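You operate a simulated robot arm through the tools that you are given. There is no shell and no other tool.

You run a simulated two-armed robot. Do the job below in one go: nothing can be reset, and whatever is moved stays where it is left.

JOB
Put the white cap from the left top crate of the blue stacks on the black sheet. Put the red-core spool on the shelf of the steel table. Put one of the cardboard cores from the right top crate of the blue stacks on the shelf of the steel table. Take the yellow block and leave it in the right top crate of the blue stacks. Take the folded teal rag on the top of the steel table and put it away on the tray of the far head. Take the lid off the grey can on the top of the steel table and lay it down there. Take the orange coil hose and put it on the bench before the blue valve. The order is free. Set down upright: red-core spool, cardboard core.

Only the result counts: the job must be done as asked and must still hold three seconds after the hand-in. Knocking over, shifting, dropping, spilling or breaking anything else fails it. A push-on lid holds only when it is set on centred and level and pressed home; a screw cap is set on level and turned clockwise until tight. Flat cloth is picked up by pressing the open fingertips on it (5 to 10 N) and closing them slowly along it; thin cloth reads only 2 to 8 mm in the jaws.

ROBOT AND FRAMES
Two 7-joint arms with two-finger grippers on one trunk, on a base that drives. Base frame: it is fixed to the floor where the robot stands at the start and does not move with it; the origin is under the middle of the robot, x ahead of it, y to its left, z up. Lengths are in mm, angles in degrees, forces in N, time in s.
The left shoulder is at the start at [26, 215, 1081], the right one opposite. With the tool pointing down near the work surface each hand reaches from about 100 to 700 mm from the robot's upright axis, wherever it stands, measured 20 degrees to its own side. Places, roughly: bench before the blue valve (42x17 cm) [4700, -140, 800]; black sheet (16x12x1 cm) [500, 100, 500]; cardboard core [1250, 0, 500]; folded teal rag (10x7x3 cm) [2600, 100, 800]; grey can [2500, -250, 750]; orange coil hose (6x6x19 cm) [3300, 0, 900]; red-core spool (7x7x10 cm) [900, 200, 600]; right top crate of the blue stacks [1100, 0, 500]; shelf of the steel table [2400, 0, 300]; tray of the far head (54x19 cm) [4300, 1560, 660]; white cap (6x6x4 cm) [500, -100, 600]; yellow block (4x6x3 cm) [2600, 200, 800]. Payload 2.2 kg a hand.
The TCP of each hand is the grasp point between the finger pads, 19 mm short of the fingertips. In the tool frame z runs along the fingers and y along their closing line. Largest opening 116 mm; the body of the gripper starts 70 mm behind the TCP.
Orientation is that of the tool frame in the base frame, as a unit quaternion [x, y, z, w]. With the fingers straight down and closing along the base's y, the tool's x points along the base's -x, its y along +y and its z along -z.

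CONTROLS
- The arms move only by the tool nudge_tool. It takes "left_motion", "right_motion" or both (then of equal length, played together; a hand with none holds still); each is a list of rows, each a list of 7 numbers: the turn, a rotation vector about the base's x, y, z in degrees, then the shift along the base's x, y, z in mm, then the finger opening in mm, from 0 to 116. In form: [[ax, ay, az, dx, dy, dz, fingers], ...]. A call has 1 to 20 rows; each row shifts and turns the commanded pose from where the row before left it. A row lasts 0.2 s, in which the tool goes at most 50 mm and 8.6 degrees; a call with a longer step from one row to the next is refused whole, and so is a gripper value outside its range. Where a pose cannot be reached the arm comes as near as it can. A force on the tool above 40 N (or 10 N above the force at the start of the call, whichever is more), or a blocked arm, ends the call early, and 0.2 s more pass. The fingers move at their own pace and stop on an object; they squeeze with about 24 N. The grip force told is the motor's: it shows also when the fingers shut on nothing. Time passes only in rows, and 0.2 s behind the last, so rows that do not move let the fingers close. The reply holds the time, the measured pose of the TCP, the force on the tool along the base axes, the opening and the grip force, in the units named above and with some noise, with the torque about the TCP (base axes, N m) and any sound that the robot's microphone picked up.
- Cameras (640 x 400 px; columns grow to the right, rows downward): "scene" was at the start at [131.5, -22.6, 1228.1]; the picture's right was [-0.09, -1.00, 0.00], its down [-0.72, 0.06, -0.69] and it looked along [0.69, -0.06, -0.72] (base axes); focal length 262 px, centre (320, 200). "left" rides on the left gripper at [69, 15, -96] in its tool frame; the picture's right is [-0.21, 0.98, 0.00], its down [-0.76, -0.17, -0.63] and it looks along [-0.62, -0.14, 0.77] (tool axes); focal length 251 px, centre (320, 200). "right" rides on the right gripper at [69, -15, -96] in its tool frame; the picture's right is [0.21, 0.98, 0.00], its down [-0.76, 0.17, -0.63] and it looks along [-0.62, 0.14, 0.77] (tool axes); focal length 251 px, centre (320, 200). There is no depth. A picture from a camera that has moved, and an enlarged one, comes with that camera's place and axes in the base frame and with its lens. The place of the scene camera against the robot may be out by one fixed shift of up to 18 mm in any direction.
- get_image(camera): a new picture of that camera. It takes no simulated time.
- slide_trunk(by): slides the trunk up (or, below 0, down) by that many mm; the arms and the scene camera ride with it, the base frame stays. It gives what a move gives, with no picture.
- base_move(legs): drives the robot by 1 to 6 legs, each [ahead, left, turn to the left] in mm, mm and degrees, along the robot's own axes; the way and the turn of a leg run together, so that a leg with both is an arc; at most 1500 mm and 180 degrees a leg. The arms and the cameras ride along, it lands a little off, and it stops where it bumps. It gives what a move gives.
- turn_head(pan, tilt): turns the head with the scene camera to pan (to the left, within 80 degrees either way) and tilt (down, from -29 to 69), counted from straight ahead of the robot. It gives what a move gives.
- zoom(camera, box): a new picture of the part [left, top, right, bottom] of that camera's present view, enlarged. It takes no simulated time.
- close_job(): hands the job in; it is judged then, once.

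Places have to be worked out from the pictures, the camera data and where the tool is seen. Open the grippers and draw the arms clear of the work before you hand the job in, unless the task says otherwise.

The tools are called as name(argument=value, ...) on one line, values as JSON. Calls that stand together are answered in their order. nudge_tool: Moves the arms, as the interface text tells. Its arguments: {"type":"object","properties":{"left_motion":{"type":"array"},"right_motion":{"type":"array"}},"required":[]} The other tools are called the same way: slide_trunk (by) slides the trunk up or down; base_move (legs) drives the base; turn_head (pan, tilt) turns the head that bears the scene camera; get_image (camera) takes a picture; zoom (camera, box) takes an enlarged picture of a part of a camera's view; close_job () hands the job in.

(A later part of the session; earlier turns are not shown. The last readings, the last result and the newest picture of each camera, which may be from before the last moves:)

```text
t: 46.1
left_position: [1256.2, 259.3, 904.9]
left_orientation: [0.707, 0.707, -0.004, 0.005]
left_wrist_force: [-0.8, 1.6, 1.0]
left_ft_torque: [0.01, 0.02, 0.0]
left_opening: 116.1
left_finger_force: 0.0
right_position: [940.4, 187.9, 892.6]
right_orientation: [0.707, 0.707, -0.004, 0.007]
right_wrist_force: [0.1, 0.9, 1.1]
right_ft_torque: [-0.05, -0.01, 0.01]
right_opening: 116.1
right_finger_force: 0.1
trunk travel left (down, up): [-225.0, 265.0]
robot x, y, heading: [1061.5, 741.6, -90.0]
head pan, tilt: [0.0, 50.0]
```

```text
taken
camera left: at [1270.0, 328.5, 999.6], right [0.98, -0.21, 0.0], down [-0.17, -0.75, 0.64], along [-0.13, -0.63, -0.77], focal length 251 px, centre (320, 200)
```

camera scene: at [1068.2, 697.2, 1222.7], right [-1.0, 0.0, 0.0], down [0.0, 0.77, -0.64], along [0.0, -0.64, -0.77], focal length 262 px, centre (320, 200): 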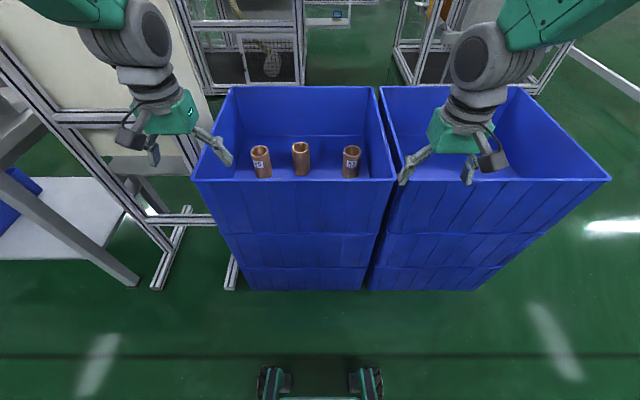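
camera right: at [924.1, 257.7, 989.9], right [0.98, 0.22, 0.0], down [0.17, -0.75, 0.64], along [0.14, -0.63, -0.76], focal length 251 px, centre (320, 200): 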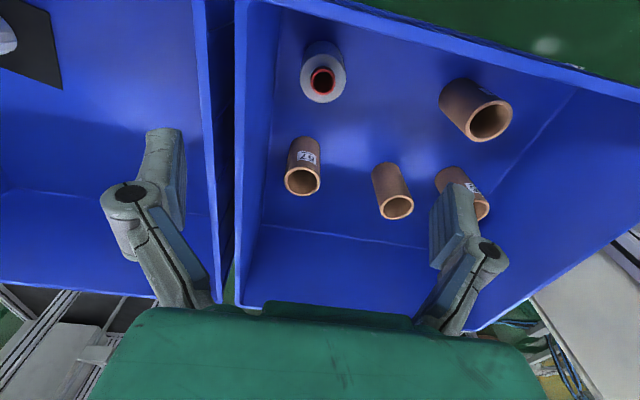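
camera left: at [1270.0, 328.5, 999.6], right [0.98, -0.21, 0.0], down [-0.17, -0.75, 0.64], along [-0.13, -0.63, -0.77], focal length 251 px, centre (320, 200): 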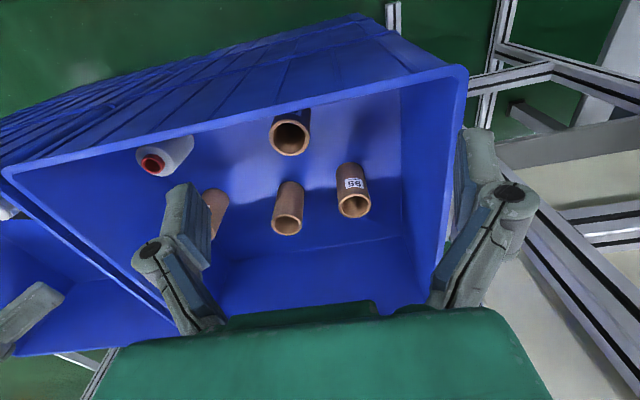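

I can see the spool near (945,165) and four cores. Before grasping I look at the table and its shelf to plan how things must be set down there.

turn_head(pan=62, tilt=35)

get_image(camera="scene")

turn_head(pan=78, tilt=20)

get_image(camera="scene")

```text
t: 47.5
left_position: [1255.4, 257.9, 904.3]
left_orientation: [0.706, 0.708, -0.003, 0.004]
left_wrist_force: [0.4, 0.0, 0.9]
left_ft_torque: [-0.01, 0.02, 0.02]
left_opening: 115.8
left_finger_force: 0.0
right_position: [940.7, 187.7, 892.9]
right_orientation: [0.706, 0.708, -0.003, 0.006]
right_wrist_force: [-0.8, -0.1, -0.8]
right_ft_torque: [-0.01, -0.01, 0.02]
right_opening: 115.7
right_finger_force: 0.1
trunk travel left (down, up): [-225.0, 265.0]
robot x, y, heading: [1060.8, 745.7, -90.0]
head pan, tilt: [62.0, 35.0]
```

```text
taken
camera scene: at [1146.4, 643.5, 1244.5], right [-0.47, -0.88, 0.0], down [-0.51, 0.27, -0.82], along [0.72, -0.38, -0.58], focal length 262 px, centre (320, 200)
```

scene: 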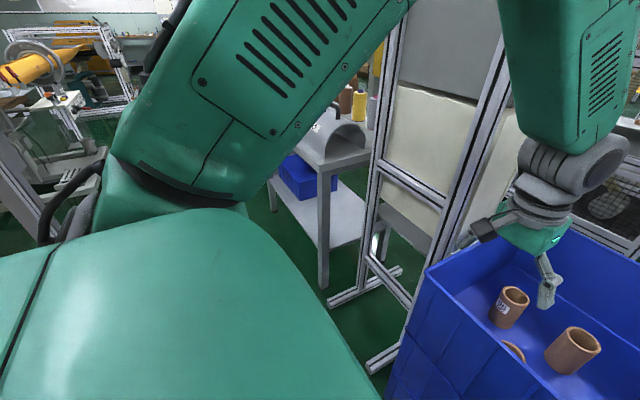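

```text
t: 48.2
left_position: [1255.0, 257.4, 902.9]
left_orientation: [0.707, 0.708, -0.003, 0.004]
left_wrist_force: [-0.3, 0.0, -0.1]
left_ft_torque: [0.03, 0.01, 0.01]
left_opening: 116.1
left_finger_force: 0.0
right_position: [940.4, 188.7, 892.0]
right_orientation: [0.707, 0.708, -0.004, 0.006]
right_wrist_force: [0.7, 0.0, 0.4]
right_ft_torque: [-0.02, 0.0, -0.01]
right_opening: 115.8
right_finger_force: 0.0
trunk travel left (down, up): [-225.0, 265.0]
robot x, y, heading: [1063.6, 744.5, -90.0]
head pan, tilt: [78.0, 20.0]
```

```text
taken
camera scene: at [1159.8, 665.4, 1268.4], right [-0.21, -0.98, 0.0], down [-0.34, 0.08, -0.94], along [0.92, -0.19, -0.34], focal length 262 px, centre (320, 200)
```

scene: 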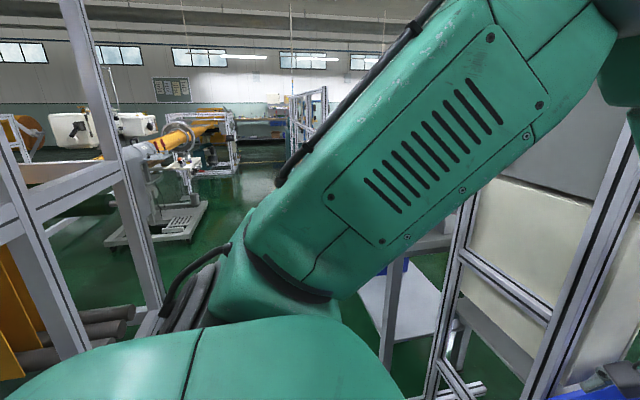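

The table top and shelf are flush, so objects must enter the shelf at a slant from outside. For the spool, close to the crate's corner, I'll first grasp vertically with the closing line turned, set it mid-crate, then regrasp slanted. I rotate the right hand and centre over the spool.

nudge_tool(right_motion=[[0, 0, -8.5, 1, -4, -5, 90], [0, 0, -8.5, 1, -4, -5, 90], [0, 0, -8.5, 1, -4, -5, 90], [0, 0, -8.5, 1, -4, -5, 90], [0, 0, -8.5, 1, -4, -5, 90], [0, 0, -8.5, 0, -3, -5, 90], [0, 0, -8.5, 0, 0, -5, 90], [0, 0, 0, 0, 0, 0, 90]])

get_image(camera="right")

```text
t: 50.0
left_position: [1255.7, 258.7, 902.6]
left_orientation: [0.706, 0.708, -0.004, 0.005]
left_wrist_force: [-0.4, 0.1, 0.2]
left_ft_torque: [0.0, 0.03, 0.01]
left_opening: 115.8
left_finger_force: 0.0
right_position: [940.8, 162.4, 858.9]
right_orientation: [0.967, 0.255, 0.001, 0.005]
right_wrist_force: [-0.2, 1.3, -0.1]
right_ft_torque: [-0.01, 0.02, 0.02]
right_opening: 89.9
right_finger_force: 0.2
trunk travel left (down, up): [-225.0, 265.0]
robot x, y, heading: [1061.9, 745.6, -89.9]
head pan, tilt: [78.0, 20.0]
```

```text
taken
camera right: at [991.9, 209.7, 956.5], right [0.67, -0.74, 0.01], down [-0.58, -0.51, 0.64], along [-0.47, -0.43, -0.77], focal length 251 px, centre (320, 200)
```

right: 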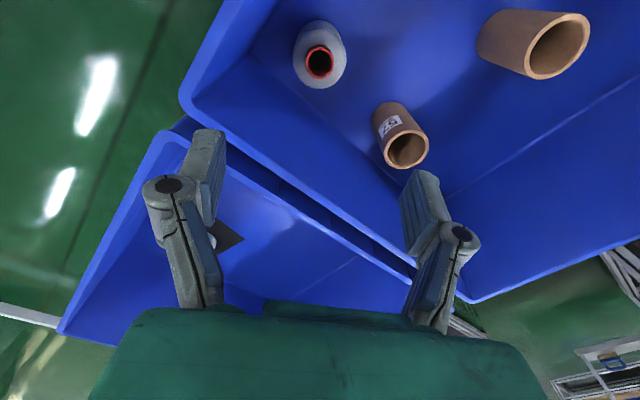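

The spool's top is confirmed near (946,167). I shift and descend in stages.

nudge_tool(right_motion=[[0, 0, 0, 5, 4, -30, 88], [0, 0, 0, 0, 0, -40, 88], [0, 0, 0, 0, 0, -40, 88], [0, 0, 0, 0, 0, -40, 88], [0, 0, 0, 0, 0, 0, 88]])

get_image(camera="right")

```text
t: 51.2
left_position: [1256.4, 259.6, 904.8]
left_orientation: [0.707, 0.707, -0.004, 0.005]
left_wrist_force: [-0.3, 0.2, 0.9]
left_ft_torque: [-0.04, -0.01, 0.02]
left_opening: 116.1
left_finger_force: 0.0
right_position: [950.6, 169.9, 706.9]
right_orientation: [0.964, 0.264, -0.008, 0.003]
right_wrist_force: [-0.2, 0.1, 0.1]
right_ft_torque: [0.0, 0.02, 0.02]
right_opening: 88.0
right_finger_force: 0.1
trunk travel left (down, up): [-225.0, 265.0]
robot x, y, heading: [1062.0, 741.2, -90.1]
head pan, tilt: [78.0, 20.0]
```

```text
taken
camera right: at [1003.1, 217.3, 803.2], right [0.68, -0.73, 0.0], down [-0.56, -0.52, 0.65], along [-0.47, -0.44, -0.76], focal length 251 px, centre (320, 200)
```

right: 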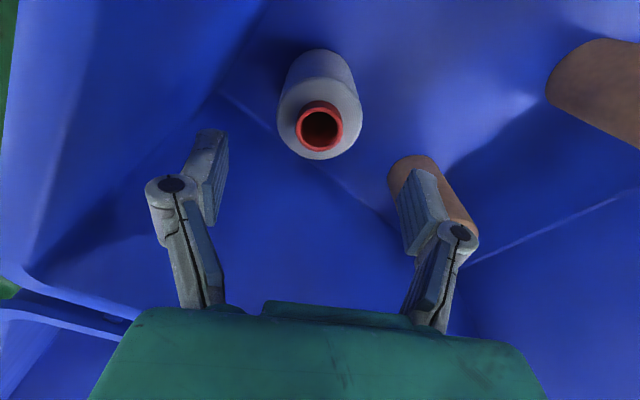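

Well aligned; the spool centre is (946,165). I correct by (-4,-4) and go down to z≈640, then check clearances.

nudge_tool(right_motion=[[0, 0, 0, -4, -4, -25, 88], [0, 0, 0, 0, 0, -25, 88], [0, 0, 0, 0, 0, -20, 88], [0, 0, 0, 0, 0, 0, 88]])

get_image(camera="right")

```text
t: 52.2
left_position: [1256.2, 258.7, 904.2]
left_orientation: [0.707, 0.707, -0.004, 0.005]
left_wrist_force: [0.0, 0.0, -0.1]
left_ft_torque: [-0.02, -0.03, 0.02]
left_opening: 116.1
left_finger_force: 0.0
right_position: [946.1, 165.3, 635.3]
right_orientation: [0.965, 0.264, -0.008, 0.003]
right_wrist_force: [1.2, -0.2, -0.5]
right_ft_torque: [-0.02, -0.03, -0.02]
right_opening: 88.0
right_finger_force: 0.1
trunk travel left (down, up): [-225.0, 265.0]
robot x, y, heading: [1061.6, 745.6, -90.0]
head pan, tilt: [78.0, 20.0]
```

```text
taken
camera right: at [998.3, 212.9, 733.0], right [0.68, -0.73, 0.0], down [-0.56, -0.52, 0.65], along [-0.47, -0.44, -0.76], focal length 251 px, centre (320, 200)
```

right: 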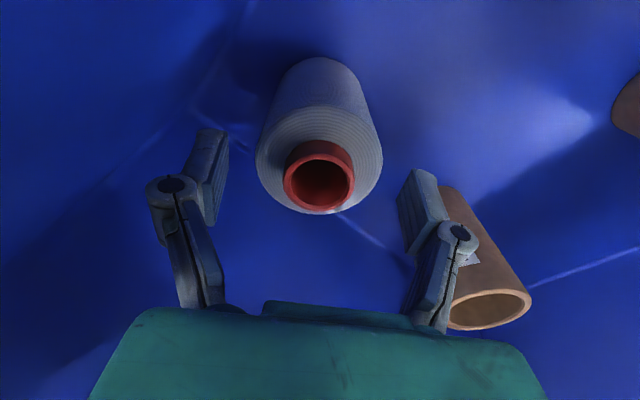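

The spool stands between the fingers (top of core z≈633). I descend to z≈588 and close.

nudge_tool(right_motion=[[0, 0, 0, 0, 0, -25, 88], [0, 0, 0, 0, 0, -22, 88], [0, 0, 0, 0, 0, 0, 88], [0, 0, 0, 0, 0, 0, 65], [0, 0, 0, 0, 0, 0, 50], [0, 0, 0, 0, 0, 0, 50], [0, 0, 0, 0, 0, 0, 50]])

get_image(camera="right")

```text
t: 53.9
left_position: [1257.1, 257.3, 904.3]
left_orientation: [0.707, 0.707, -0.004, 0.005]
left_wrist_force: [-0.5, 0.5, 0.1]
left_ft_torque: [0.01, 0.03, -0.01]
left_opening: 116.0
left_finger_force: 0.0
right_position: [946.2, 163.2, 588.6]
right_orientation: [0.964, 0.264, -0.008, 0.004]
right_wrist_force: [-1.4, 1.9, 1.5]
right_ft_torque: [-0.02, 0.04, 0.04]
right_opening: 61.3
right_finger_force: 24.5
trunk travel left (down, up): [-225.0, 265.0]
robot x, y, heading: [1061.3, 741.7, -89.9]
head pan, tilt: [78.0, 20.0]
```

```text
taken
camera right: at [998.7, 212.3, 685.7], right [0.68, -0.73, 0.0], down [-0.56, -0.52, 0.64], along [-0.47, -0.44, -0.76], focal length 251 px, centre (320, 200)
```

right: 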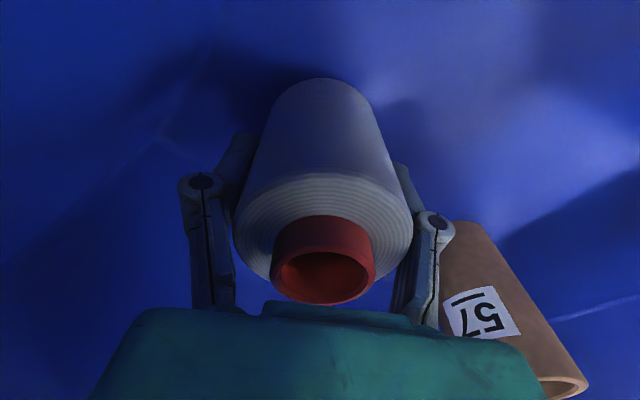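

Gripped at 61 mm. I lift it gently out of the corner and check that it hangs straight.

nudge_tool(right_motion=[[0, 0, 0, 0, 0, 5, 40], [0, 0, 0, 0, 0, 15, 40], [0, 0, 0, 0, 0, 20, 40], [0, 0, 0, 0, 0, 0, 40]])

get_image(camera="right")

```text
t: 54.9
left_position: [1257.3, 257.4, 903.6]
left_orientation: [0.707, 0.708, -0.003, 0.004]
left_wrist_force: [-1.5, 0.7, 0.1]
left_ft_torque: [0.02, 0.0, 0.02]
left_opening: 116.0
left_finger_force: 0.1
right_position: [947.4, 164.8, 628.0]
right_orientation: [0.965, 0.264, -0.008, 0.002]
right_wrist_force: [-0.4, 0.6, -2.6]
right_ft_torque: [0.02, 0.03, 0.03]
right_opening: 61.1
right_finger_force: 24.1
trunk travel left (down, up): [-225.0, 265.0]
robot x, y, heading: [1062.7, 744.3, -90.0]
head pan, tilt: [78.0, 20.0]
```

```text
taken
camera right: at [998.8, 212.5, 725.1], right [0.68, -0.73, 0.0], down [-0.56, -0.52, 0.64], along [-0.47, -0.44, -0.76], focal length 251 px, centre (320, 200)
```

right: 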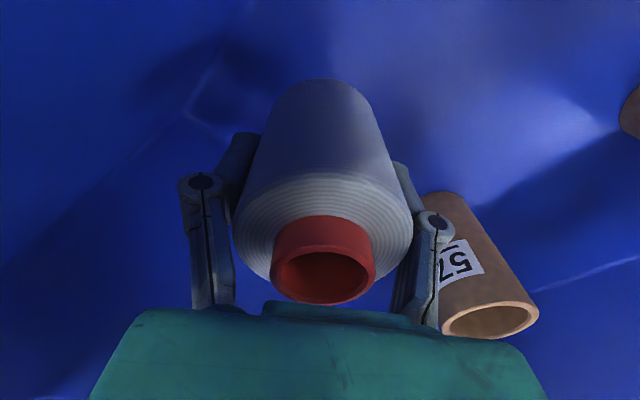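

The spool (about 0.27 kg) is held firmly. I raise it above the cores, turn the hand back by 60° and carry it over a free spot near (1028,50).

nudge_tool(right_motion=[[0, 0, 0, 0, 0, 45, 40], [0, 0, 0, 0, 0, 45, 40], [0, 0, 8.5, 12, -16, 0, 40], [0, 0, 8.5, 12, -16, 0, 40], [0, 0, 8.5, 12, -16, 0, 40], [0, 0, 8.5, 12, -16, 0, 40], [0, 0, 8.5, 11, -16, 0, 40], [0, 0, 8.5, 11, -17, 0, 40], [0, 0, 8.5, 11, -17, 0, 40], [0, 0, 0, 0, 0, 0, 40]])

get_image(camera="right")

get_image(camera="left")

```text
t: 57.0
left_position: [1256.3, 259.3, 904.0]
left_orientation: [0.707, 0.707, -0.003, 0.005]
left_wrist_force: [-0.1, 0.8, -0.2]
left_ft_torque: [-0.04, 0.01, -0.02]
left_opening: 115.6
left_finger_force: 0.1
right_position: [1012.8, 74.0, 724.8]
right_orientation: [0.706, 0.708, -0.003, 0.004]
right_wrist_force: [0.4, 0.0, -2.4]
right_ft_torque: [-0.01, -0.03, -0.04]
right_opening: 61.1
right_finger_force: 24.1
right hand out of reach, approached as far as the arm can: row 8, 9
trunk travel left (down, up): [-225.0, 265.0]
robot x, y, heading: [1062.9, 745.8, -89.6]
head pan, tilt: [78.0, 20.0]
```

```text
taken
camera right: at [997.4, 143.8, 821.1], right [0.98, 0.22, 0.0], down [0.17, -0.75, 0.64], along [0.14, -0.63, -0.77], focal length 251 px, centre (320, 200)
```

right: 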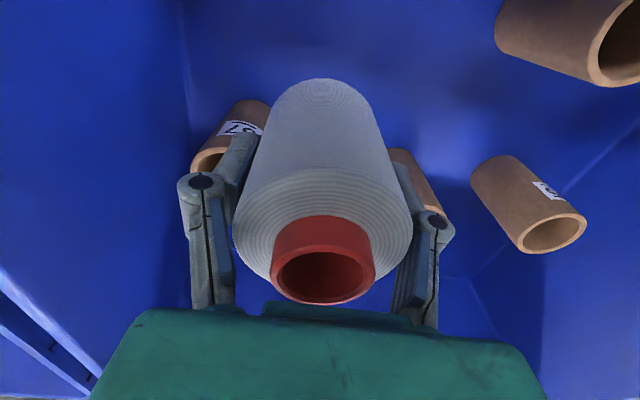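

```text
taken
camera left: at [1270.2, 327.6, 999.0], right [0.98, -0.21, 0.0], down [-0.17, -0.75, 0.64], along [-0.13, -0.63, -0.77], focal length 251 px, centre (320, 200)
```

left: 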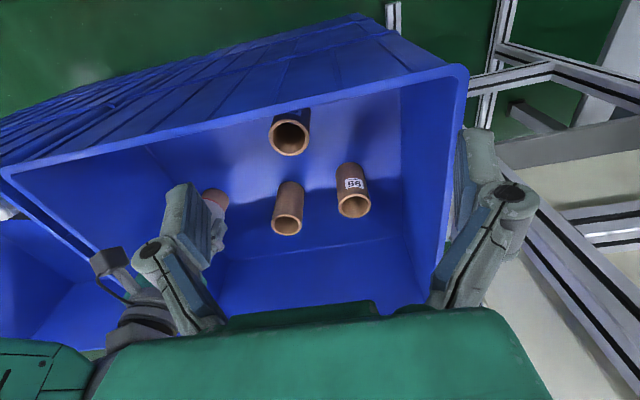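

That is the reach limit. I pull the hand back a little and then drive 100 mm closer.

nudge_tool(right_motion=[[0, 0, 0, 0, 30, 5, 40], [0, 0, 0, 0, 30, 5, 40], [0, 0, 0, 0, 30, 0, 40], [0, 0, 0, 0, 0, 0, 40]])

base_move(legs=[[110, 0, 0]])

get_image(camera="right")

```text
t: 58.0
left_position: [1256.0, 257.0, 903.3]
left_orientation: [0.706, 0.708, -0.004, 0.005]
left_wrist_force: [0.6, 0.8, -0.4]
left_ft_torque: [0.0, 0.02, -0.02]
left_opening: 115.9
left_finger_force: 0.2
right_position: [1046.7, 89.9, 713.5]
right_orientation: [0.707, 0.708, -0.004, 0.005]
right_wrist_force: [-0.7, 0.1, -2.9]
right_ft_torque: [-0.02, 0.0, 0.01]
right_opening: 61.5
right_finger_force: 23.9
right hand out of reach, approached as far as the arm can: row 1, 2, 3
trunk travel left (down, up): [-225.0, 265.0]
robot x, y, heading: [1061.3, 745.8, -89.8]
head pan, tilt: [78.0, 20.0]
```

```text
t: 59.2
left_position: [1255.4, 146.7, 903.4]
left_orientation: [0.708, 0.706, -0.003, 0.004]
left_wrist_force: [0.2, -0.4, -0.6]
left_ft_torque: [0.01, 0.02, 0.02]
left_opening: 116.2
left_finger_force: 0.1
right_position: [1044.7, -20.8, 715.8]
right_orientation: [0.706, 0.708, -0.003, 0.005]
right_wrist_force: [-0.9, -0.1, -3.3]
right_ft_torque: [-0.03, 0.01, 0.02]
right_opening: 61.1
right_finger_force: 23.7
trunk travel left (down, up): [-225.0, 265.0]
robot x, y, heading: [1060.6, 635.3, -89.9]
head pan, tilt: [78.0, 20.0]
```

```text
taken
camera right: at [1029.0, 47.8, 811.9], right [0.98, 0.22, 0.0], down [0.17, -0.75, 0.64], along [0.14, -0.63, -0.77], focal length 251 px, centre (320, 200)
```

right: 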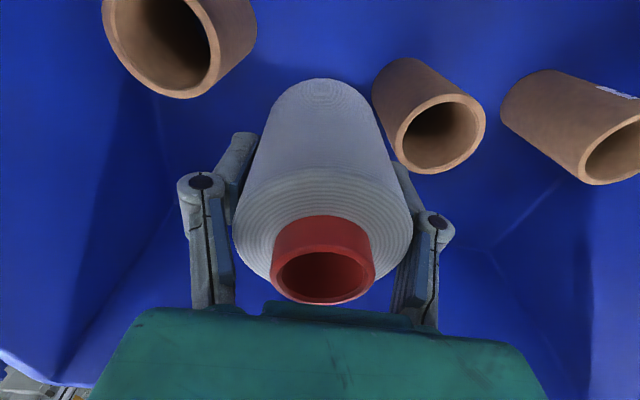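

Robot now at y=635. The core tops show D at (953,2) and A at (1121,-6), so a spot at about (1038,57) is free; I move the spool there.

nudge_tool(right_motion=[[0, 0, 0, -3, 35, 0, 40], [0, 0, 0, -3, 40, 0, 40], [0, 0, 0, 0, 0, 0, 40]])

get_image(camera="right")

```text
t: 60.0
left_position: [1255.7, 151.1, 905.5]
left_orientation: [0.707, 0.707, -0.005, 0.006]
left_wrist_force: [0.8, -0.6, 0.1]
left_ft_torque: [0.01, 0.01, 0.02]
left_opening: 115.6
left_finger_force: 0.0
right_position: [1052.9, -14.3, 703.8]
right_orientation: [0.707, 0.707, -0.005, 0.005]
right_wrist_force: [-0.9, 0.5, -2.8]
right_ft_torque: [-0.04, 0.0, -0.02]
right_opening: 61.2
right_finger_force: 24.1
right hand out of reach, approached as far as the arm can: row 1, 2
trunk travel left (down, up): [-225.0, 265.0]
robot x, y, heading: [1061.1, 632.5, -90.0]
head pan, tilt: [78.0, 20.0]
```

```text
taken
camera right: at [1036.2, 54.5, 801.1], right [0.98, 0.21, 0.0], down [0.17, -0.75, 0.64], along [0.14, -0.63, -0.77], focal length 251 px, centre (320, 200)
```

right: 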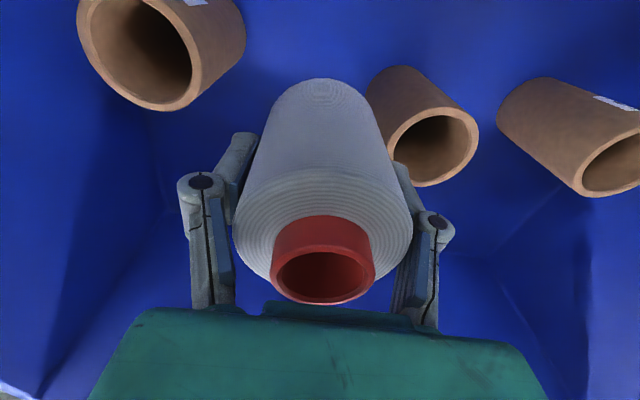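

The arm seems caught at a joint limit rather than at full stretch. I look at its posture with the head camera.

turn_head(pan=-15, tilt=35)

get_image(camera="scene")

```text
t: 61.7
left_position: [1255.6, 150.7, 905.5]
left_orientation: [0.707, 0.707, -0.004, 0.005]
left_wrist_force: [0.1, -0.2, 0.3]
left_ft_torque: [0.01, -0.03, 0.02]
left_opening: 116.0
left_finger_force: 0.0
right_position: [1052.2, -15.0, 703.4]
right_orientation: [0.707, 0.707, -0.005, 0.006]
right_wrist_force: [0.3, 1.0, -3.5]
right_ft_torque: [-0.02, 0.03, -0.01]
right_opening: 61.2
right_finger_force: 23.8
trunk travel left (down, up): [-225.0, 265.0]
robot x, y, heading: [1064.2, 633.3, -90.0]
head pan, tilt: [-15.0, 35.0]
```

```text
taken
camera scene: at [1046.6, 488.2, 1244.3], right [-0.97, 0.26, 0.0], down [0.15, 0.56, -0.82], along [-0.21, -0.79, -0.58], focal length 262 px, centre (320, 200)
```

scene: 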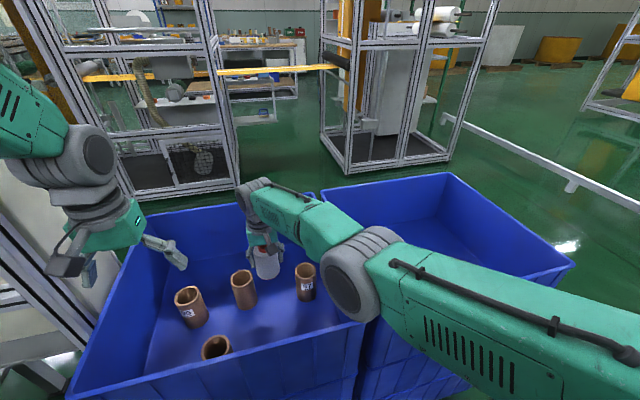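

I try to free the arm by moving up and back toward the robot in small steps.

nudge_tool(right_motion=[[0, 0, 0, 0, 0, 20, 40], [0, 0, 0, 0, 0, 20, 40], [0, 0, 0, 0, 0, 0, 40]])

nudge_tool(right_motion=[[0, 0, 0, -15, 0, 0, 40], [0, 0, 0, -15, 0, 0, 40], [0, 0, 0, 0, 0, 0, 40]])

```text
t: 62.5
left_position: [1255.7, 149.7, 905.0]
left_orientation: [0.706, 0.708, -0.004, 0.006]
left_wrist_force: [-0.2, -0.5, -0.2]
left_ft_torque: [0.0, -0.05, 0.02]
left_opening: 116.0
left_finger_force: 0.0
right_position: [1054.5, -23.4, 743.6]
right_orientation: [0.707, 0.707, -0.005, 0.004]
right_wrist_force: [-0.7, 0.2, -3.0]
right_ft_torque: [-0.02, 0.0, -0.03]
right_opening: 61.0
right_finger_force: 23.6
right hand out of reach, approached as far as the arm can: row 1, 2
trunk travel left (down, up): [-225.0, 265.0]
robot x, y, heading: [1062.4, 632.9, -90.2]
head pan, tilt: [-15.0, 35.0]
```

```text
t: 63.3
left_position: [1255.6, 150.2, 906.0]
left_orientation: [0.707, 0.708, -0.004, 0.005]
left_wrist_force: [0.1, 0.5, 0.0]
left_ft_torque: [-0.03, 0.04, 0.02]
left_opening: 116.0
left_finger_force: 0.1
right_position: [1025.0, -34.0, 740.2]
right_orientation: [0.706, 0.708, -0.004, 0.004]
right_wrist_force: [-0.8, -0.9, -3.1]
right_ft_torque: [-0.01, -0.05, 0.0]
right_opening: 61.0
right_finger_force: 23.6
right hand out of reach, approached as far as the arm can: row 1, 2
trunk travel left (down, up): [-225.0, 265.0]
robot x, y, heading: [1057.8, 633.5, -90.1]
head pan, tilt: [-15.0, 35.0]
```

The arm is stretched straight (singular), so only lateral/vertical moves follow. I raise the spool well clear of the rim first, then command a larger pull-back.

nudge_tool(right_motion=[[0, 0, 0, 0, 0, 30, 40], [0, 0, 0, 0, 0, 30, 40], [0, 0, 0, 0, 0, 30, 40], [0, 0, 0, 0, 0, 30, 40], [0, 0, 0, 0, 0, 0, 40]])

nudge_tool(right_motion=[[0, 0, 0, -10, 45, 0, 40], [0, 0, 0, -10, 45, 0, 40], [0, 0, 0, 0, 0, 0, 40]])

```text
t: 64.5
left_position: [1255.7, 149.8, 905.2]
left_orientation: [0.707, 0.707, -0.005, 0.005]
left_wrist_force: [-0.6, 0.2, 0.4]
left_ft_torque: [-0.01, 0.01, 0.0]
left_opening: 116.0
left_finger_force: 0.0
right_position: [1031.6, -46.9, 859.5]
right_orientation: [0.707, 0.707, -0.004, 0.003]
right_wrist_force: [-0.7, -0.6, -3.0]
right_ft_torque: [0.01, 0.0, -0.03]
right_opening: 61.2
right_finger_force: 24.2
right hand out of reach, approached as far as the arm can: row 1, 2, 4
trunk travel left (down, up): [-225.0, 265.0]
robot x, y, heading: [1059.0, 631.5, -90.1]
head pan, tilt: [-15.0, 35.0]
```

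```text
t: 65.3
left_position: [1256.2, 150.3, 904.5]
left_orientation: [0.707, 0.707, -0.004, 0.005]
left_wrist_force: [-0.1, -0.5, -0.3]
left_ft_torque: [-0.01, 0.01, -0.01]
left_opening: 115.9
left_finger_force: 0.0
right_position: [1039.4, -41.8, 860.4]
right_orientation: [0.707, 0.707, -0.005, 0.005]
right_wrist_force: [0.0, 0.1, -2.8]
right_ft_torque: [0.0, 0.0, 0.0]
right_opening: 61.1
right_finger_force: 24.5
right hand out of reach, approached as far as the arm can: row 1, 2
trunk travel left (down, up): [-225.0, 265.0]
robot x, y, heading: [1060.3, 634.7, -89.9]
head pan, tilt: [-15.0, 35.0]
```

Still stuck; the limit may be in the wrist/shoulder combination after turning the hand back. I turn the hand again by −34° with a small pull-back to see if it frees.

nudge_tool(right_motion=[[0, 0, -8.5, 0, 10, 0, 40], [0, 0, -8.5, 0, 10, 0, 40], [0, 0, -8.5, 0, 10, 0, 40], [0, 0, -8.5, 0, 10, 0, 40], [0, 0, 0, 0, 0, 0, 40]])

get_image(camera="scene")

```text
t: 66.5
left_position: [1255.6, 151.0, 904.6]
left_orientation: [0.707, 0.707, -0.004, 0.005]
left_wrist_force: [-0.8, 0.5, 0.0]
left_ft_torque: [0.02, -0.01, -0.02]
left_opening: 116.0
left_finger_force: 0.2
right_position: [1050.4, -36.0, 857.1]
right_orientation: [0.883, 0.469, -0.007, 0.002]
right_wrist_force: [0.0, -0.4, -2.4]
right_ft_torque: [-0.01, -0.01, 0.0]
right_opening: 61.0
right_finger_force: 23.3
right hand out of reach, approached as far as the arm can: row 1, 2, 3, 4
trunk travel left (down, up): [-225.0, 265.0]
robot x, y, heading: [1060.4, 632.8, -89.8]
head pan, tilt: [-15.0, 35.0]
```

```text
taken
camera scene: at [1046.5, 488.1, 1244.2], right [-0.97, 0.26, 0.0], down [0.15, 0.56, -0.82], along [-0.21, -0.79, -0.58], focal length 262 px, centre (320, 200)
```

scene: 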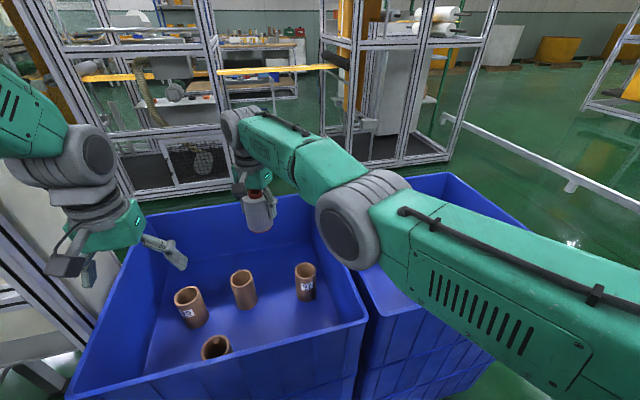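

The arm is straight at its limit. I back the base off 300 mm so the elbow is clear of the crate, then command a long pull-back.

base_move(legs=[[-300, 0, 0]])

nudge_tool(right_motion=[[0, 0, 0, 0, 45, 5, 40], [0, 0, 0, 0, 45, 5, 40], [0, 0, 0, 0, 45, 5, 40], [0, 0, 0, 0, 45, 5, 40], [0, 0, 0, 0, 0, 0, 40]])

get_image(camera="scene")

```text
t: 68.6
left_position: [1259.0, 453.1, 905.9]
left_orientation: [0.703, 0.711, -0.005, 0.006]
left_wrist_force: [0.1, 0.3, 0.8]
left_ft_torque: [-0.05, 0.0, -0.02]
left_opening: 116.1
left_finger_force: 0.1
right_position: [1057.4, 264.4, 858.5]
right_orientation: [0.88, 0.474, -0.007, 0.003]
right_wrist_force: [-0.4, -0.3, -2.8]
right_ft_torque: [-0.06, 0.03, -0.01]
right_opening: 61.0
right_finger_force: 24.4
trunk travel left (down, up): [-225.0, 265.0]
robot x, y, heading: [1059.1, 937.9, -89.2]
head pan, tilt: [-15.0, 35.0]
```

```text
t: 69.8
left_position: [1259.2, 457.0, 906.9]
left_orientation: [0.703, 0.711, -0.007, 0.008]
left_wrist_force: [-0.4, -0.1, 0.0]
left_ft_torque: [0.0, -0.01, -0.01]
left_opening: 115.9
left_finger_force: 0.1
right_position: [1056.7, 266.8, 856.9]
right_orientation: [0.881, 0.474, -0.008, -0.003]
right_wrist_force: [0.0, 0.0, -2.9]
right_ft_torque: [-0.06, 0.01, -0.01]
right_opening: 61.2
right_finger_force: 23.8
right hand out of reach, approached as far as the arm can: row 1, 2, 3, 4
trunk travel left (down, up): [-225.0, 265.0]
robot x, y, heading: [1060.1, 935.1, -89.5]
head pan, tilt: [-15.0, 35.0]
```

```text
taken
camera scene: at [1046.4, 789.5, 1244.2], right [-0.97, 0.25, 0.0], down [0.14, 0.56, -0.82], along [-0.2, -0.79, -0.58], focal length 262 px, centre (320, 200)
```

scene: 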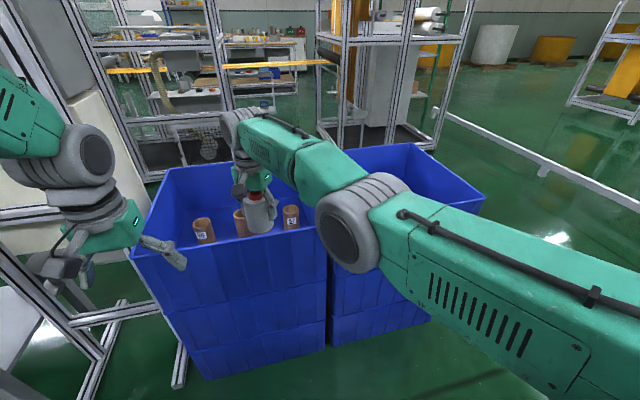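

Only sideways moves engage the arm; bending the elbow should move the hand down and toward the centre (+x). I raise the trunk for height and command down, +x and back together.

slide_trunk(by=200)

nudge_tool(right_motion=[[0, 0, 0, 20, 0, -30, 40], [0, 0, 0, 20, 10, -30, 40], [0, 0, 0, 10, 20, -30, 40], [0, 0, 0, 0, 30, -20, 40], [0, 0, 0, 0, 0, 0, 40]])

```text
t: 72.0
left_position: [1259.8, 456.5, 1107.3]
left_orientation: [0.703, 0.711, -0.005, 0.007]
left_wrist_force: [-0.2, 0.1, -0.6]
left_ft_torque: [0.03, -0.01, 0.01]
left_opening: 115.9
left_finger_force: 0.0
right_position: [1057.9, 269.0, 1055.1]
right_orientation: [0.88, 0.475, -0.007, -0.005]
right_wrist_force: [-0.1, 0.1, -1.9]
right_ft_torque: [0.0, 0.0, 0.0]
right_opening: 61.1
right_finger_force: 24.1
trunk travel left (down, up): [-425.0, 65.0]
robot x, y, heading: [1056.8, 935.3, -89.5]
head pan, tilt: [-15.0, 35.0]
```

```text
t: 73.2
left_position: [1258.8, 456.6, 1107.0]
left_orientation: [0.703, 0.711, -0.005, 0.007]
left_wrist_force: [-0.1, -0.1, 0.1]
left_ft_torque: [0.02, -0.01, 0.01]
left_opening: 115.9
left_finger_force: 0.0
right_position: [1101.2, 330.5, 959.1]
right_orientation: [0.88, 0.474, -0.008, 0.006]
right_wrist_force: [0.3, -0.2, -3.4]
right_ft_torque: [-0.01, 0.02, -0.02]
right_opening: 61.1
right_finger_force: 23.8
right hand out of reach, approached as far as the arm can: row 1, 2
trunk travel left (down, up): [-425.0, 65.0]
robot x, y, heading: [1055.9, 937.3, -89.4]
head pan, tilt: [-15.0, 35.0]
```

The elbow is bent again. I bring the hand to a comfortable carrying pose beside the body and turn it back so it closes along x.

nudge_tool(right_motion=[[0, 0, 8.35, -30, 20, 0, 40], [0, 0, 8.35, -30, 20, 0, 40], [0, 0, 8.35, -30, 20, 0, 40], [0, 0, 8.35, -30, 20, 0, 40], [0, 0, 0, -30, 20, 0, 40], [0, 0, 0, -20, 20, 0, 40], [0, 0, 0, 0, 0, 0, 40]])

get_image(camera="scene")

get_image(camera="right")

```text
t: 74.8
left_position: [1257.5, 456.9, 1108.8]
left_orientation: [0.703, 0.711, -0.006, 0.007]
left_wrist_force: [0.0, 0.2, -0.6]
left_ft_torque: [0.03, 0.02, 0.01]
left_opening: 115.8
left_finger_force: 0.1
right_position: [929.7, 453.8, 960.4]
right_orientation: [0.707, 0.707, -0.005, 0.008]
right_wrist_force: [0.5, -0.8, -2.5]
right_ft_torque: [0.0, -0.01, 0.02]
right_opening: 61.1
right_finger_force: 24.4
trunk travel left (down, up): [-425.0, 65.0]
robot x, y, heading: [1056.7, 934.8, -89.4]
head pan, tilt: [-15.0, 35.0]
```

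```text
taken
camera scene: at [1045.4, 789.1, 1444.2], right [-0.97, 0.25, 0.0], down [0.14, 0.56, -0.82], along [-0.2, -0.79, -0.58], focal length 262 px, centre (320, 200)
```

scene: 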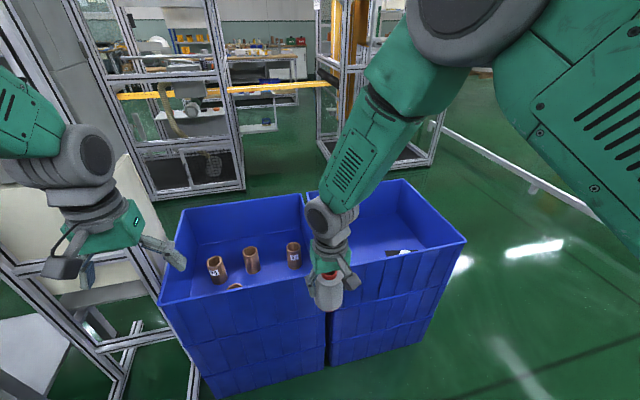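

```text
taken
camera right: at [912.1, 523.4, 1057.9], right [0.98, 0.21, 0.0], down [0.16, -0.74, 0.65], along [0.14, -0.63, -0.76], focal length 251 px, centre (320, 200)
```

right: 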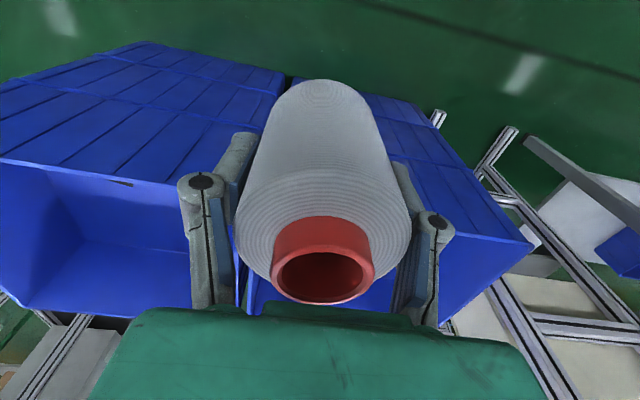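

Good posture again. I drive back toward the crate with the spool high, then lower the trunk.

base_move(legs=[[290, 40, -0.6]])

slide_trunk(by=-130)

get_image(camera="right")

```text
t: 76.8
left_position: [1293.1, 169.2, 1108.9]
left_orientation: [0.708, 0.706, -0.006, 0.008]
left_wrist_force: [-1.0, 0.6, -0.1]
left_ft_torque: [-0.01, -0.01, 0.02]
left_opening: 116.2
left_finger_force: 0.0
right_position: [964.0, 169.1, 960.5]
right_orientation: [0.711, 0.703, -0.006, 0.008]
right_wrist_force: [0.8, -0.5, -1.7]
right_ft_torque: [-0.01, -0.01, 0.03]
right_opening: 61.3
right_finger_force: 24.1
trunk travel left (down, up): [-425.0, 65.0]
robot x, y, heading: [1099.8, 647.9, -90.2]
head pan, tilt: [-15.0, 35.0]
```

```text
t: 78.3
left_position: [1293.7, 171.9, 979.0]
left_orientation: [0.707, 0.707, -0.007, 0.008]
left_wrist_force: [0.7, 0.5, 0.7]
left_ft_torque: [-0.02, -0.01, 0.0]
left_opening: 116.2
left_finger_force: 0.0
right_position: [964.6, 173.3, 832.6]
right_orientation: [0.711, 0.703, -0.006, 0.009]
right_wrist_force: [0.4, 0.1, -2.5]
right_ft_torque: [0.0, -0.03, 0.03]
right_opening: 60.9
right_finger_force: 23.8
trunk travel left (down, up): [-295.0, 195.0]
robot x, y, heading: [1097.9, 648.4, -90.1]
head pan, tilt: [-15.0, 35.0]
```

```text
taken
camera right: at [948.7, 241.9, 929.6], right [0.98, 0.2, 0.0], down [0.16, -0.74, 0.65], along [0.13, -0.64, -0.76], focal length 251 px, centre (320, 200)
```

right: 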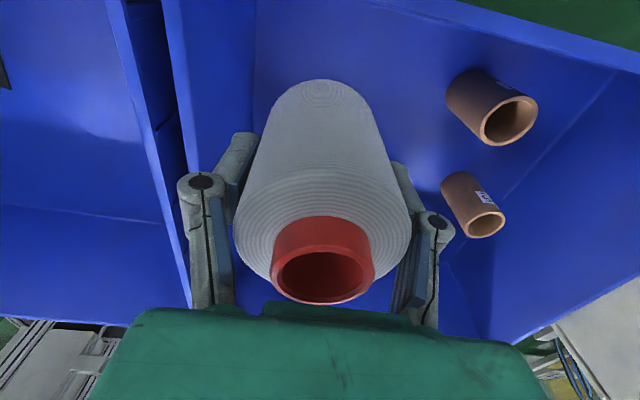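

The spool is upright within a fraction of a degree. I move over the free spot (1038,57).

nudge_tool(right_motion=[[0, 0, 0, 25, -39, 0, 40], [0, 0, 0, 25, -39, 0, 40], [0, 0, 0, 24, -38, 0, 40], [0, 0, 0, 0, 0, -30, 40], [0, 0, 0, 0, 0, 0, 40]])

get_image(camera="right")

```text
t: 79.5
left_position: [1293.5, 172.4, 979.7]
left_orientation: [0.708, 0.706, -0.008, 0.008]
left_wrist_force: [0.4, -0.4, 0.4]
left_ft_torque: [-0.01, -0.03, 0.0]
left_opening: 116.1
left_finger_force: 0.1
right_position: [1040.9, 55.5, 803.5]
right_orientation: [0.711, 0.703, -0.007, 0.008]
right_wrist_force: [-0.6, -0.7, -2.8]
right_ft_torque: [0.0, 0.02, -0.02]
right_opening: 61.0
right_finger_force: 24.4
trunk travel left (down, up): [-295.0, 195.0]
robot x, y, heading: [1101.0, 649.3, -90.2]
head pan, tilt: [-15.0, 35.0]
```

```text
taken
camera right: at [1025.0, 125.5, 900.7], right [0.98, 0.2, 0.0], down [0.16, -0.74, 0.65], along [0.13, -0.64, -0.76], focal length 251 px, centre (320, 200)
```

right: 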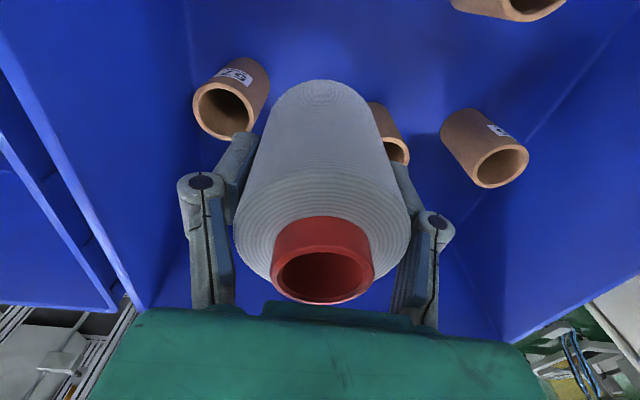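

Position is good. I lower with the trunk (keeps the arm well bent), raising the left hand meanwhile to stay clear of the rim.

nudge_tool(left_motion=[[0, 0, 0, 0, 10, 40, 116], [0, 0, 0, 0, 10, 40, 116], [0, 0, 0, 0, 0, 0, 116]])

slide_trunk(by=-200)

get_image(camera="scene")

```text
t: 80.3
left_position: [1293.9, 189.7, 1058.2]
left_orientation: [0.707, 0.707, -0.006, 0.009]
left_wrist_force: [-0.2, -0.3, 0.1]
left_ft_torque: [0.02, 0.0, 0.01]
left_opening: 116.1
left_finger_force: 0.1
right_position: [1041.1, 54.3, 804.0]
right_orientation: [0.711, 0.703, -0.007, 0.007]
right_wrist_force: [0.2, 0.0, -3.4]
right_ft_torque: [-0.02, -0.01, -0.02]
right_opening: 61.2
right_finger_force: 23.7
trunk travel left (down, up): [-295.0, 195.0]
robot x, y, heading: [1101.5, 648.7, -90.2]
head pan, tilt: [-15.0, 35.0]
```

```text
t: 82.5
left_position: [1293.8, 192.8, 859.5]
left_orientation: [0.707, 0.707, -0.007, 0.008]
left_wrist_force: [1.1, 0.3, -0.5]
left_ft_torque: [0.04, 0.01, 0.02]
left_opening: 115.9
left_finger_force: 0.0
right_position: [1041.2, 56.4, 604.1]
right_orientation: [0.711, 0.703, -0.006, 0.008]
right_wrist_force: [0.9, -0.6, -2.7]
right_ft_torque: [0.0, -0.03, -0.01]
right_opening: 61.3
right_finger_force: 24.4
trunk travel left (down, up): [-95.0, 395.0]
robot x, y, heading: [1101.3, 650.7, -90.3]
head pan, tilt: [-15.0, 35.0]
```

```text
taken
camera scene: at [1085.5, 504.2, 1114.4], right [-0.97, 0.26, 0.0], down [0.15, 0.56, -0.82], along [-0.21, -0.79, -0.58], focal length 262 px, centre (320, 200)
```

scene: 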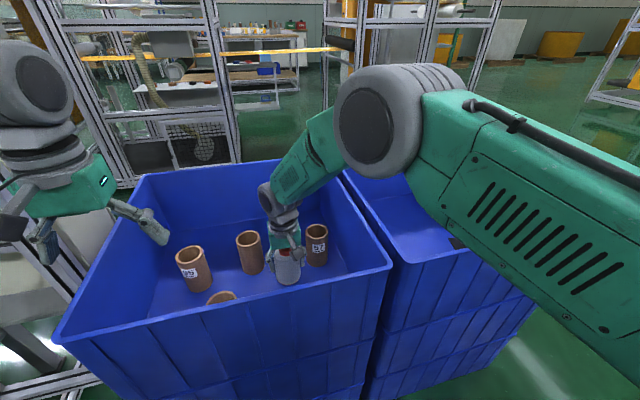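

Spool hangs about 15 mm above the crate floor. I lower in small steps watching the force.

nudge_tool(right_motion=[[0, 0, 0, 0, 0, -6, 40], [0, 0, 0, 0, 0, -5, 40], [0, 0, 0, 0, 0, 0, 40]])

nudge_tool(right_motion=[[0, 0, 0, 0, 0, -2, 40], [0, 0, 0, 0, 0, 0, 40]])

nudge_tool(right_motion=[[0, 0, 0, 0, 0, -2, 40], [0, 0, 0, 0, 0, 0, 40]])

```text
t: 83.3
left_position: [1292.9, 191.8, 859.0]
left_orientation: [0.707, 0.707, -0.007, 0.009]
left_wrist_force: [1.0, 0.8, 0.3]
left_ft_torque: [-0.01, -0.01, 0.02]
left_opening: 115.7
left_finger_force: 0.1
right_position: [1040.1, 56.1, 593.1]
right_orientation: [0.711, 0.703, -0.006, 0.009]
right_wrist_force: [0.2, 0.1, -2.6]
right_ft_torque: [-0.03, -0.04, 0.0]
right_opening: 61.2
right_finger_force: 24.0
trunk travel left (down, up): [-95.0, 395.0]
robot x, y, heading: [1098.6, 647.8, -89.8]
head pan, tilt: [-15.0, 35.0]
```

```text
t: 83.9
left_position: [1292.6, 191.7, 861.0]
left_orientation: [0.708, 0.707, -0.008, 0.009]
left_wrist_force: [0.4, 0.4, -0.1]
left_ft_torque: [0.0, 0.02, -0.01]
left_opening: 116.0
left_finger_force: 0.2
right_position: [1041.5, 54.6, 589.7]
right_orientation: [0.71, 0.704, -0.007, 0.008]
right_wrist_force: [-0.5, 0.1, -3.7]
right_ft_torque: [-0.01, 0.03, -0.04]
right_opening: 61.3
right_finger_force: 24.1
trunk travel left (down, up): [-95.0, 395.0]
robot x, y, heading: [1102.8, 649.0, -90.3]
head pan, tilt: [-15.0, 35.0]
```

```text
t: 84.5
left_position: [1293.6, 193.3, 859.1]
left_orientation: [0.708, 0.706, -0.007, 0.009]
left_wrist_force: [-0.4, 0.4, -0.2]
left_ft_torque: [-0.02, -0.03, 0.01]
left_opening: 115.8
left_finger_force: 0.2
right_position: [1041.0, 55.3, 588.5]
right_orientation: [0.711, 0.703, -0.007, 0.008]
right_wrist_force: [-0.7, 1.7, 4.5]
right_ft_torque: [0.26, -0.09, 0.04]
right_opening: 61.1
right_finger_force: 24.2
trunk travel left (down, up): [-95.0, 395.0]
robot x, y, heading: [1099.9, 647.2, -90.1]
head pan, tilt: [-15.0, 35.0]
```

The spool touches the floor. I open and rise straight up, leaving it standing there.

nudge_tool(right_motion=[[0, 0, 0, 0, 0, 0.5, 64], [0, 0, 0, 0, 0, 0, 72], [0, 0, 0, 0, 0, 0, 90], [0, 0, 0, 0, 0, 0, 90], [0, 0, 0, 0, 0, 20, 90], [0, 0, 0, 0, 0, 40, 90], [0, 0, 0, 0, 0, 45, 90], [0, 0, 0, 0, 0, 45, 90], [0, 0, 0, 0, 0, 0, 90]])

get_image(camera="right")

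```text
t: 86.5
left_position: [1294.4, 192.2, 859.2]
left_orientation: [0.708, 0.707, -0.007, 0.008]
left_wrist_force: [0.5, 0.7, -0.5]
left_ft_torque: [0.0, 0.01, -0.01]
left_opening: 115.9
left_finger_force: 0.0
right_position: [1043.1, 55.6, 739.1]
right_orientation: [0.711, 0.703, -0.006, 0.007]
right_wrist_force: [0.2, 0.5, 0.4]
right_ft_torque: [-0.03, 0.01, 0.03]
right_opening: 90.1
right_finger_force: 0.0
trunk travel left (down, up): [-95.0, 395.0]
robot x, y, heading: [1103.8, 647.0, -90.1]
head pan, tilt: [-15.0, 35.0]
```

```text
taken
camera right: at [1027.7, 125.3, 836.2], right [0.98, 0.2, 0.0], down [0.16, -0.75, 0.65], along [0.13, -0.63, -0.76], focal length 251 px, centre (320, 200)
```

right: 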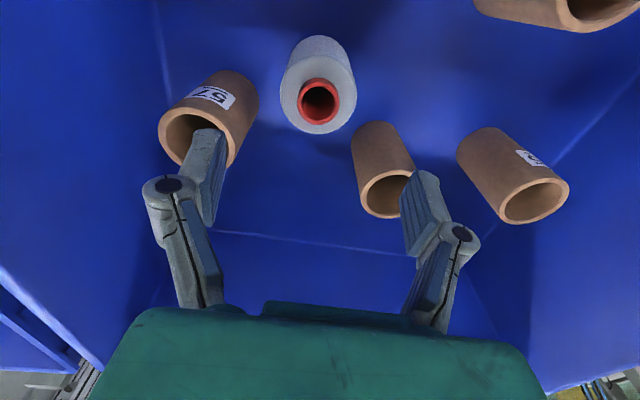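

The spool stands upright at (1041,57). I now tilt the right hand 30° (leaning back toward me) and go to a pre-grasp point.

nudge_tool(right_motion=[[-7.5, 0, 0, -1, 15, 0, 90], [-7.5, 0, 0, -1, 15, 0, 90], [-7.5, 0, 0, 0, 15, -15, 90], [-7.5, 0, 0, 0, 15, -20, 90], [0, 0, 0, 0, 0, 0, 90]])

get_image(camera="right")

get_image(camera="scene")

```text
t: 87.5
left_position: [1294.2, 193.8, 860.4]
left_orientation: [0.707, 0.707, -0.009, 0.008]
left_wrist_force: [1.4, -0.1, -0.1]
left_ft_torque: [-0.03, 0.04, 0.01]
left_opening: 115.9
left_finger_force: 0.1
right_position: [1016.4, 114.4, 672.2]
right_orientation: [0.723, 0.669, -0.115, 0.126]
right_wrist_force: [3.2, -11.2, -5.7]
right_ft_torque: [0.1, 0.14, -0.25]
right_opening: 89.9
right_finger_force: 0.0
right hand out of reach, approached as far as the arm can: row 4
trunk travel left (down, up): [-95.0, 395.0]
robot x, y, heading: [1102.5, 645.7, -90.3]
head pan, tilt: [-15.0, 35.0]
stopped in row 4 (right hand): the force on the tool passed its limit at 51 N (the readings are from after the stop); the commanded pose is now the measured one
```

```text
taken
camera right: at [1005.7, 211.3, 741.6], right [0.99, 0.13, -0.05], down [0.11, -0.51, 0.85], along [0.09, -0.85, -0.52], focal length 251 px, centre (320, 200)
```

right: 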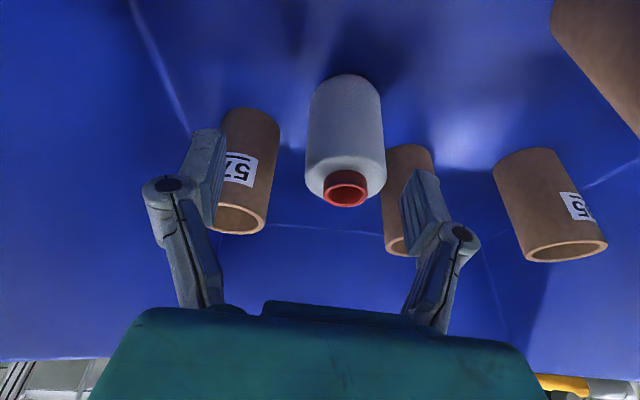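

```text
taken
camera scene: at [1086.6, 502.9, 1114.1], right [-0.97, 0.26, 0.0], down [0.15, 0.56, -0.82], along [-0.21, -0.79, -0.58], focal length 262 px, centre (320, 200)
```

scene: 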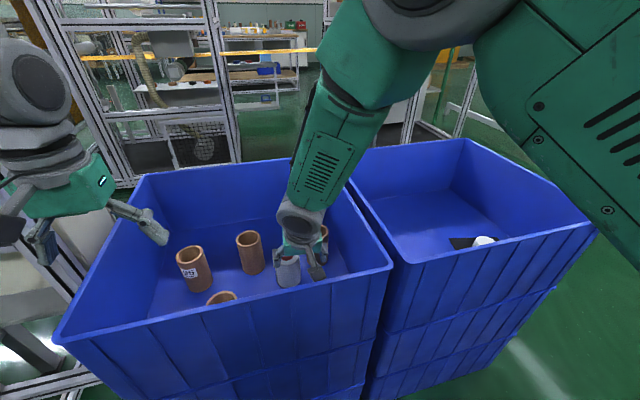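

The force stop shows the back of the tilted hand (camera side) touched the crate's left wall; the crate looks unmoved. I move away from the wall and up, restoring the vertical hand.

nudge_tool(right_motion=[[0, 0, 0, 0, -15, 5, 90], [0, 0, 0, 0, -20, 25, 90], [0, 0, 0, 0, 0, 40, 90], [0, 0, 0, 0, 0, 40, 90], [0, 0, 0, 0, 0, 40, 90], [0, 0, 0, 0, 0, 0, 90]])

get_image(camera="scene")

get_image(camera="right")

```text
t: 88.9
left_position: [1293.0, 192.5, 860.3]
left_orientation: [0.708, 0.707, -0.008, 0.01]
left_wrist_force: [0.8, 0.4, 0.5]
left_ft_torque: [-0.05, 0.03, 0.02]
left_opening: 116.1
left_finger_force: 0.1
right_position: [1020.1, 84.1, 825.0]
right_orientation: [0.719, 0.673, -0.119, 0.125]
right_wrist_force: [-0.1, -0.7, 0.0]
right_ft_torque: [0.04, -0.05, 0.03]
right_opening: 90.2
right_finger_force: 0.1
trunk travel left (down, up): [-95.0, 395.0]
robot x, y, heading: [1099.7, 646.9, -90.1]
head pan, tilt: [-15.0, 35.0]
```

```text
taken
camera scene: at [1085.4, 504.1, 1114.3], right [-0.97, 0.26, 0.0], down [0.15, 0.56, -0.82], along [-0.21, -0.79, -0.58], focal length 262 px, centre (320, 200)
```

scene: 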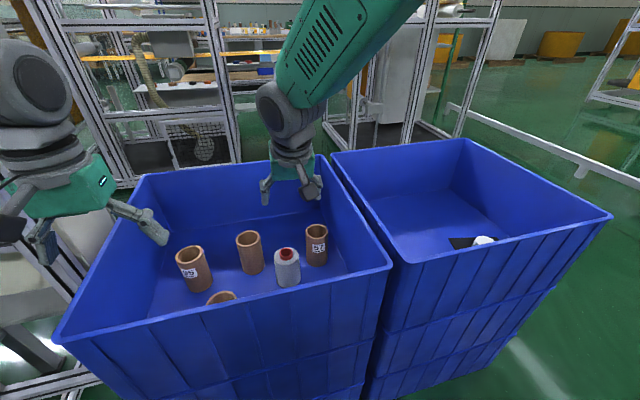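

```text
taken
camera right: at [1008.7, 179.6, 894.4], right [0.99, 0.14, -0.05], down [0.12, -0.5, 0.86], along [0.09, -0.85, -0.52], focal length 251 px, centre (320, 200)
```

right: 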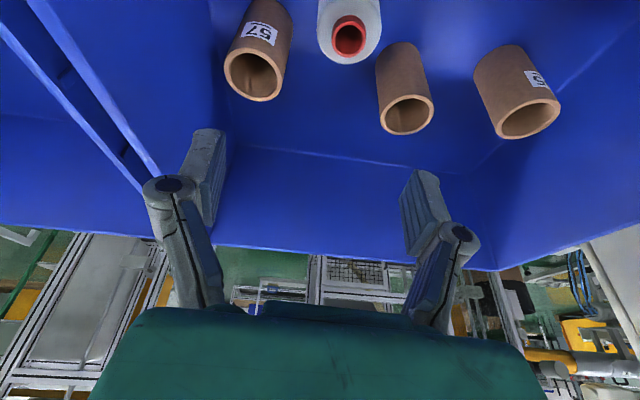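

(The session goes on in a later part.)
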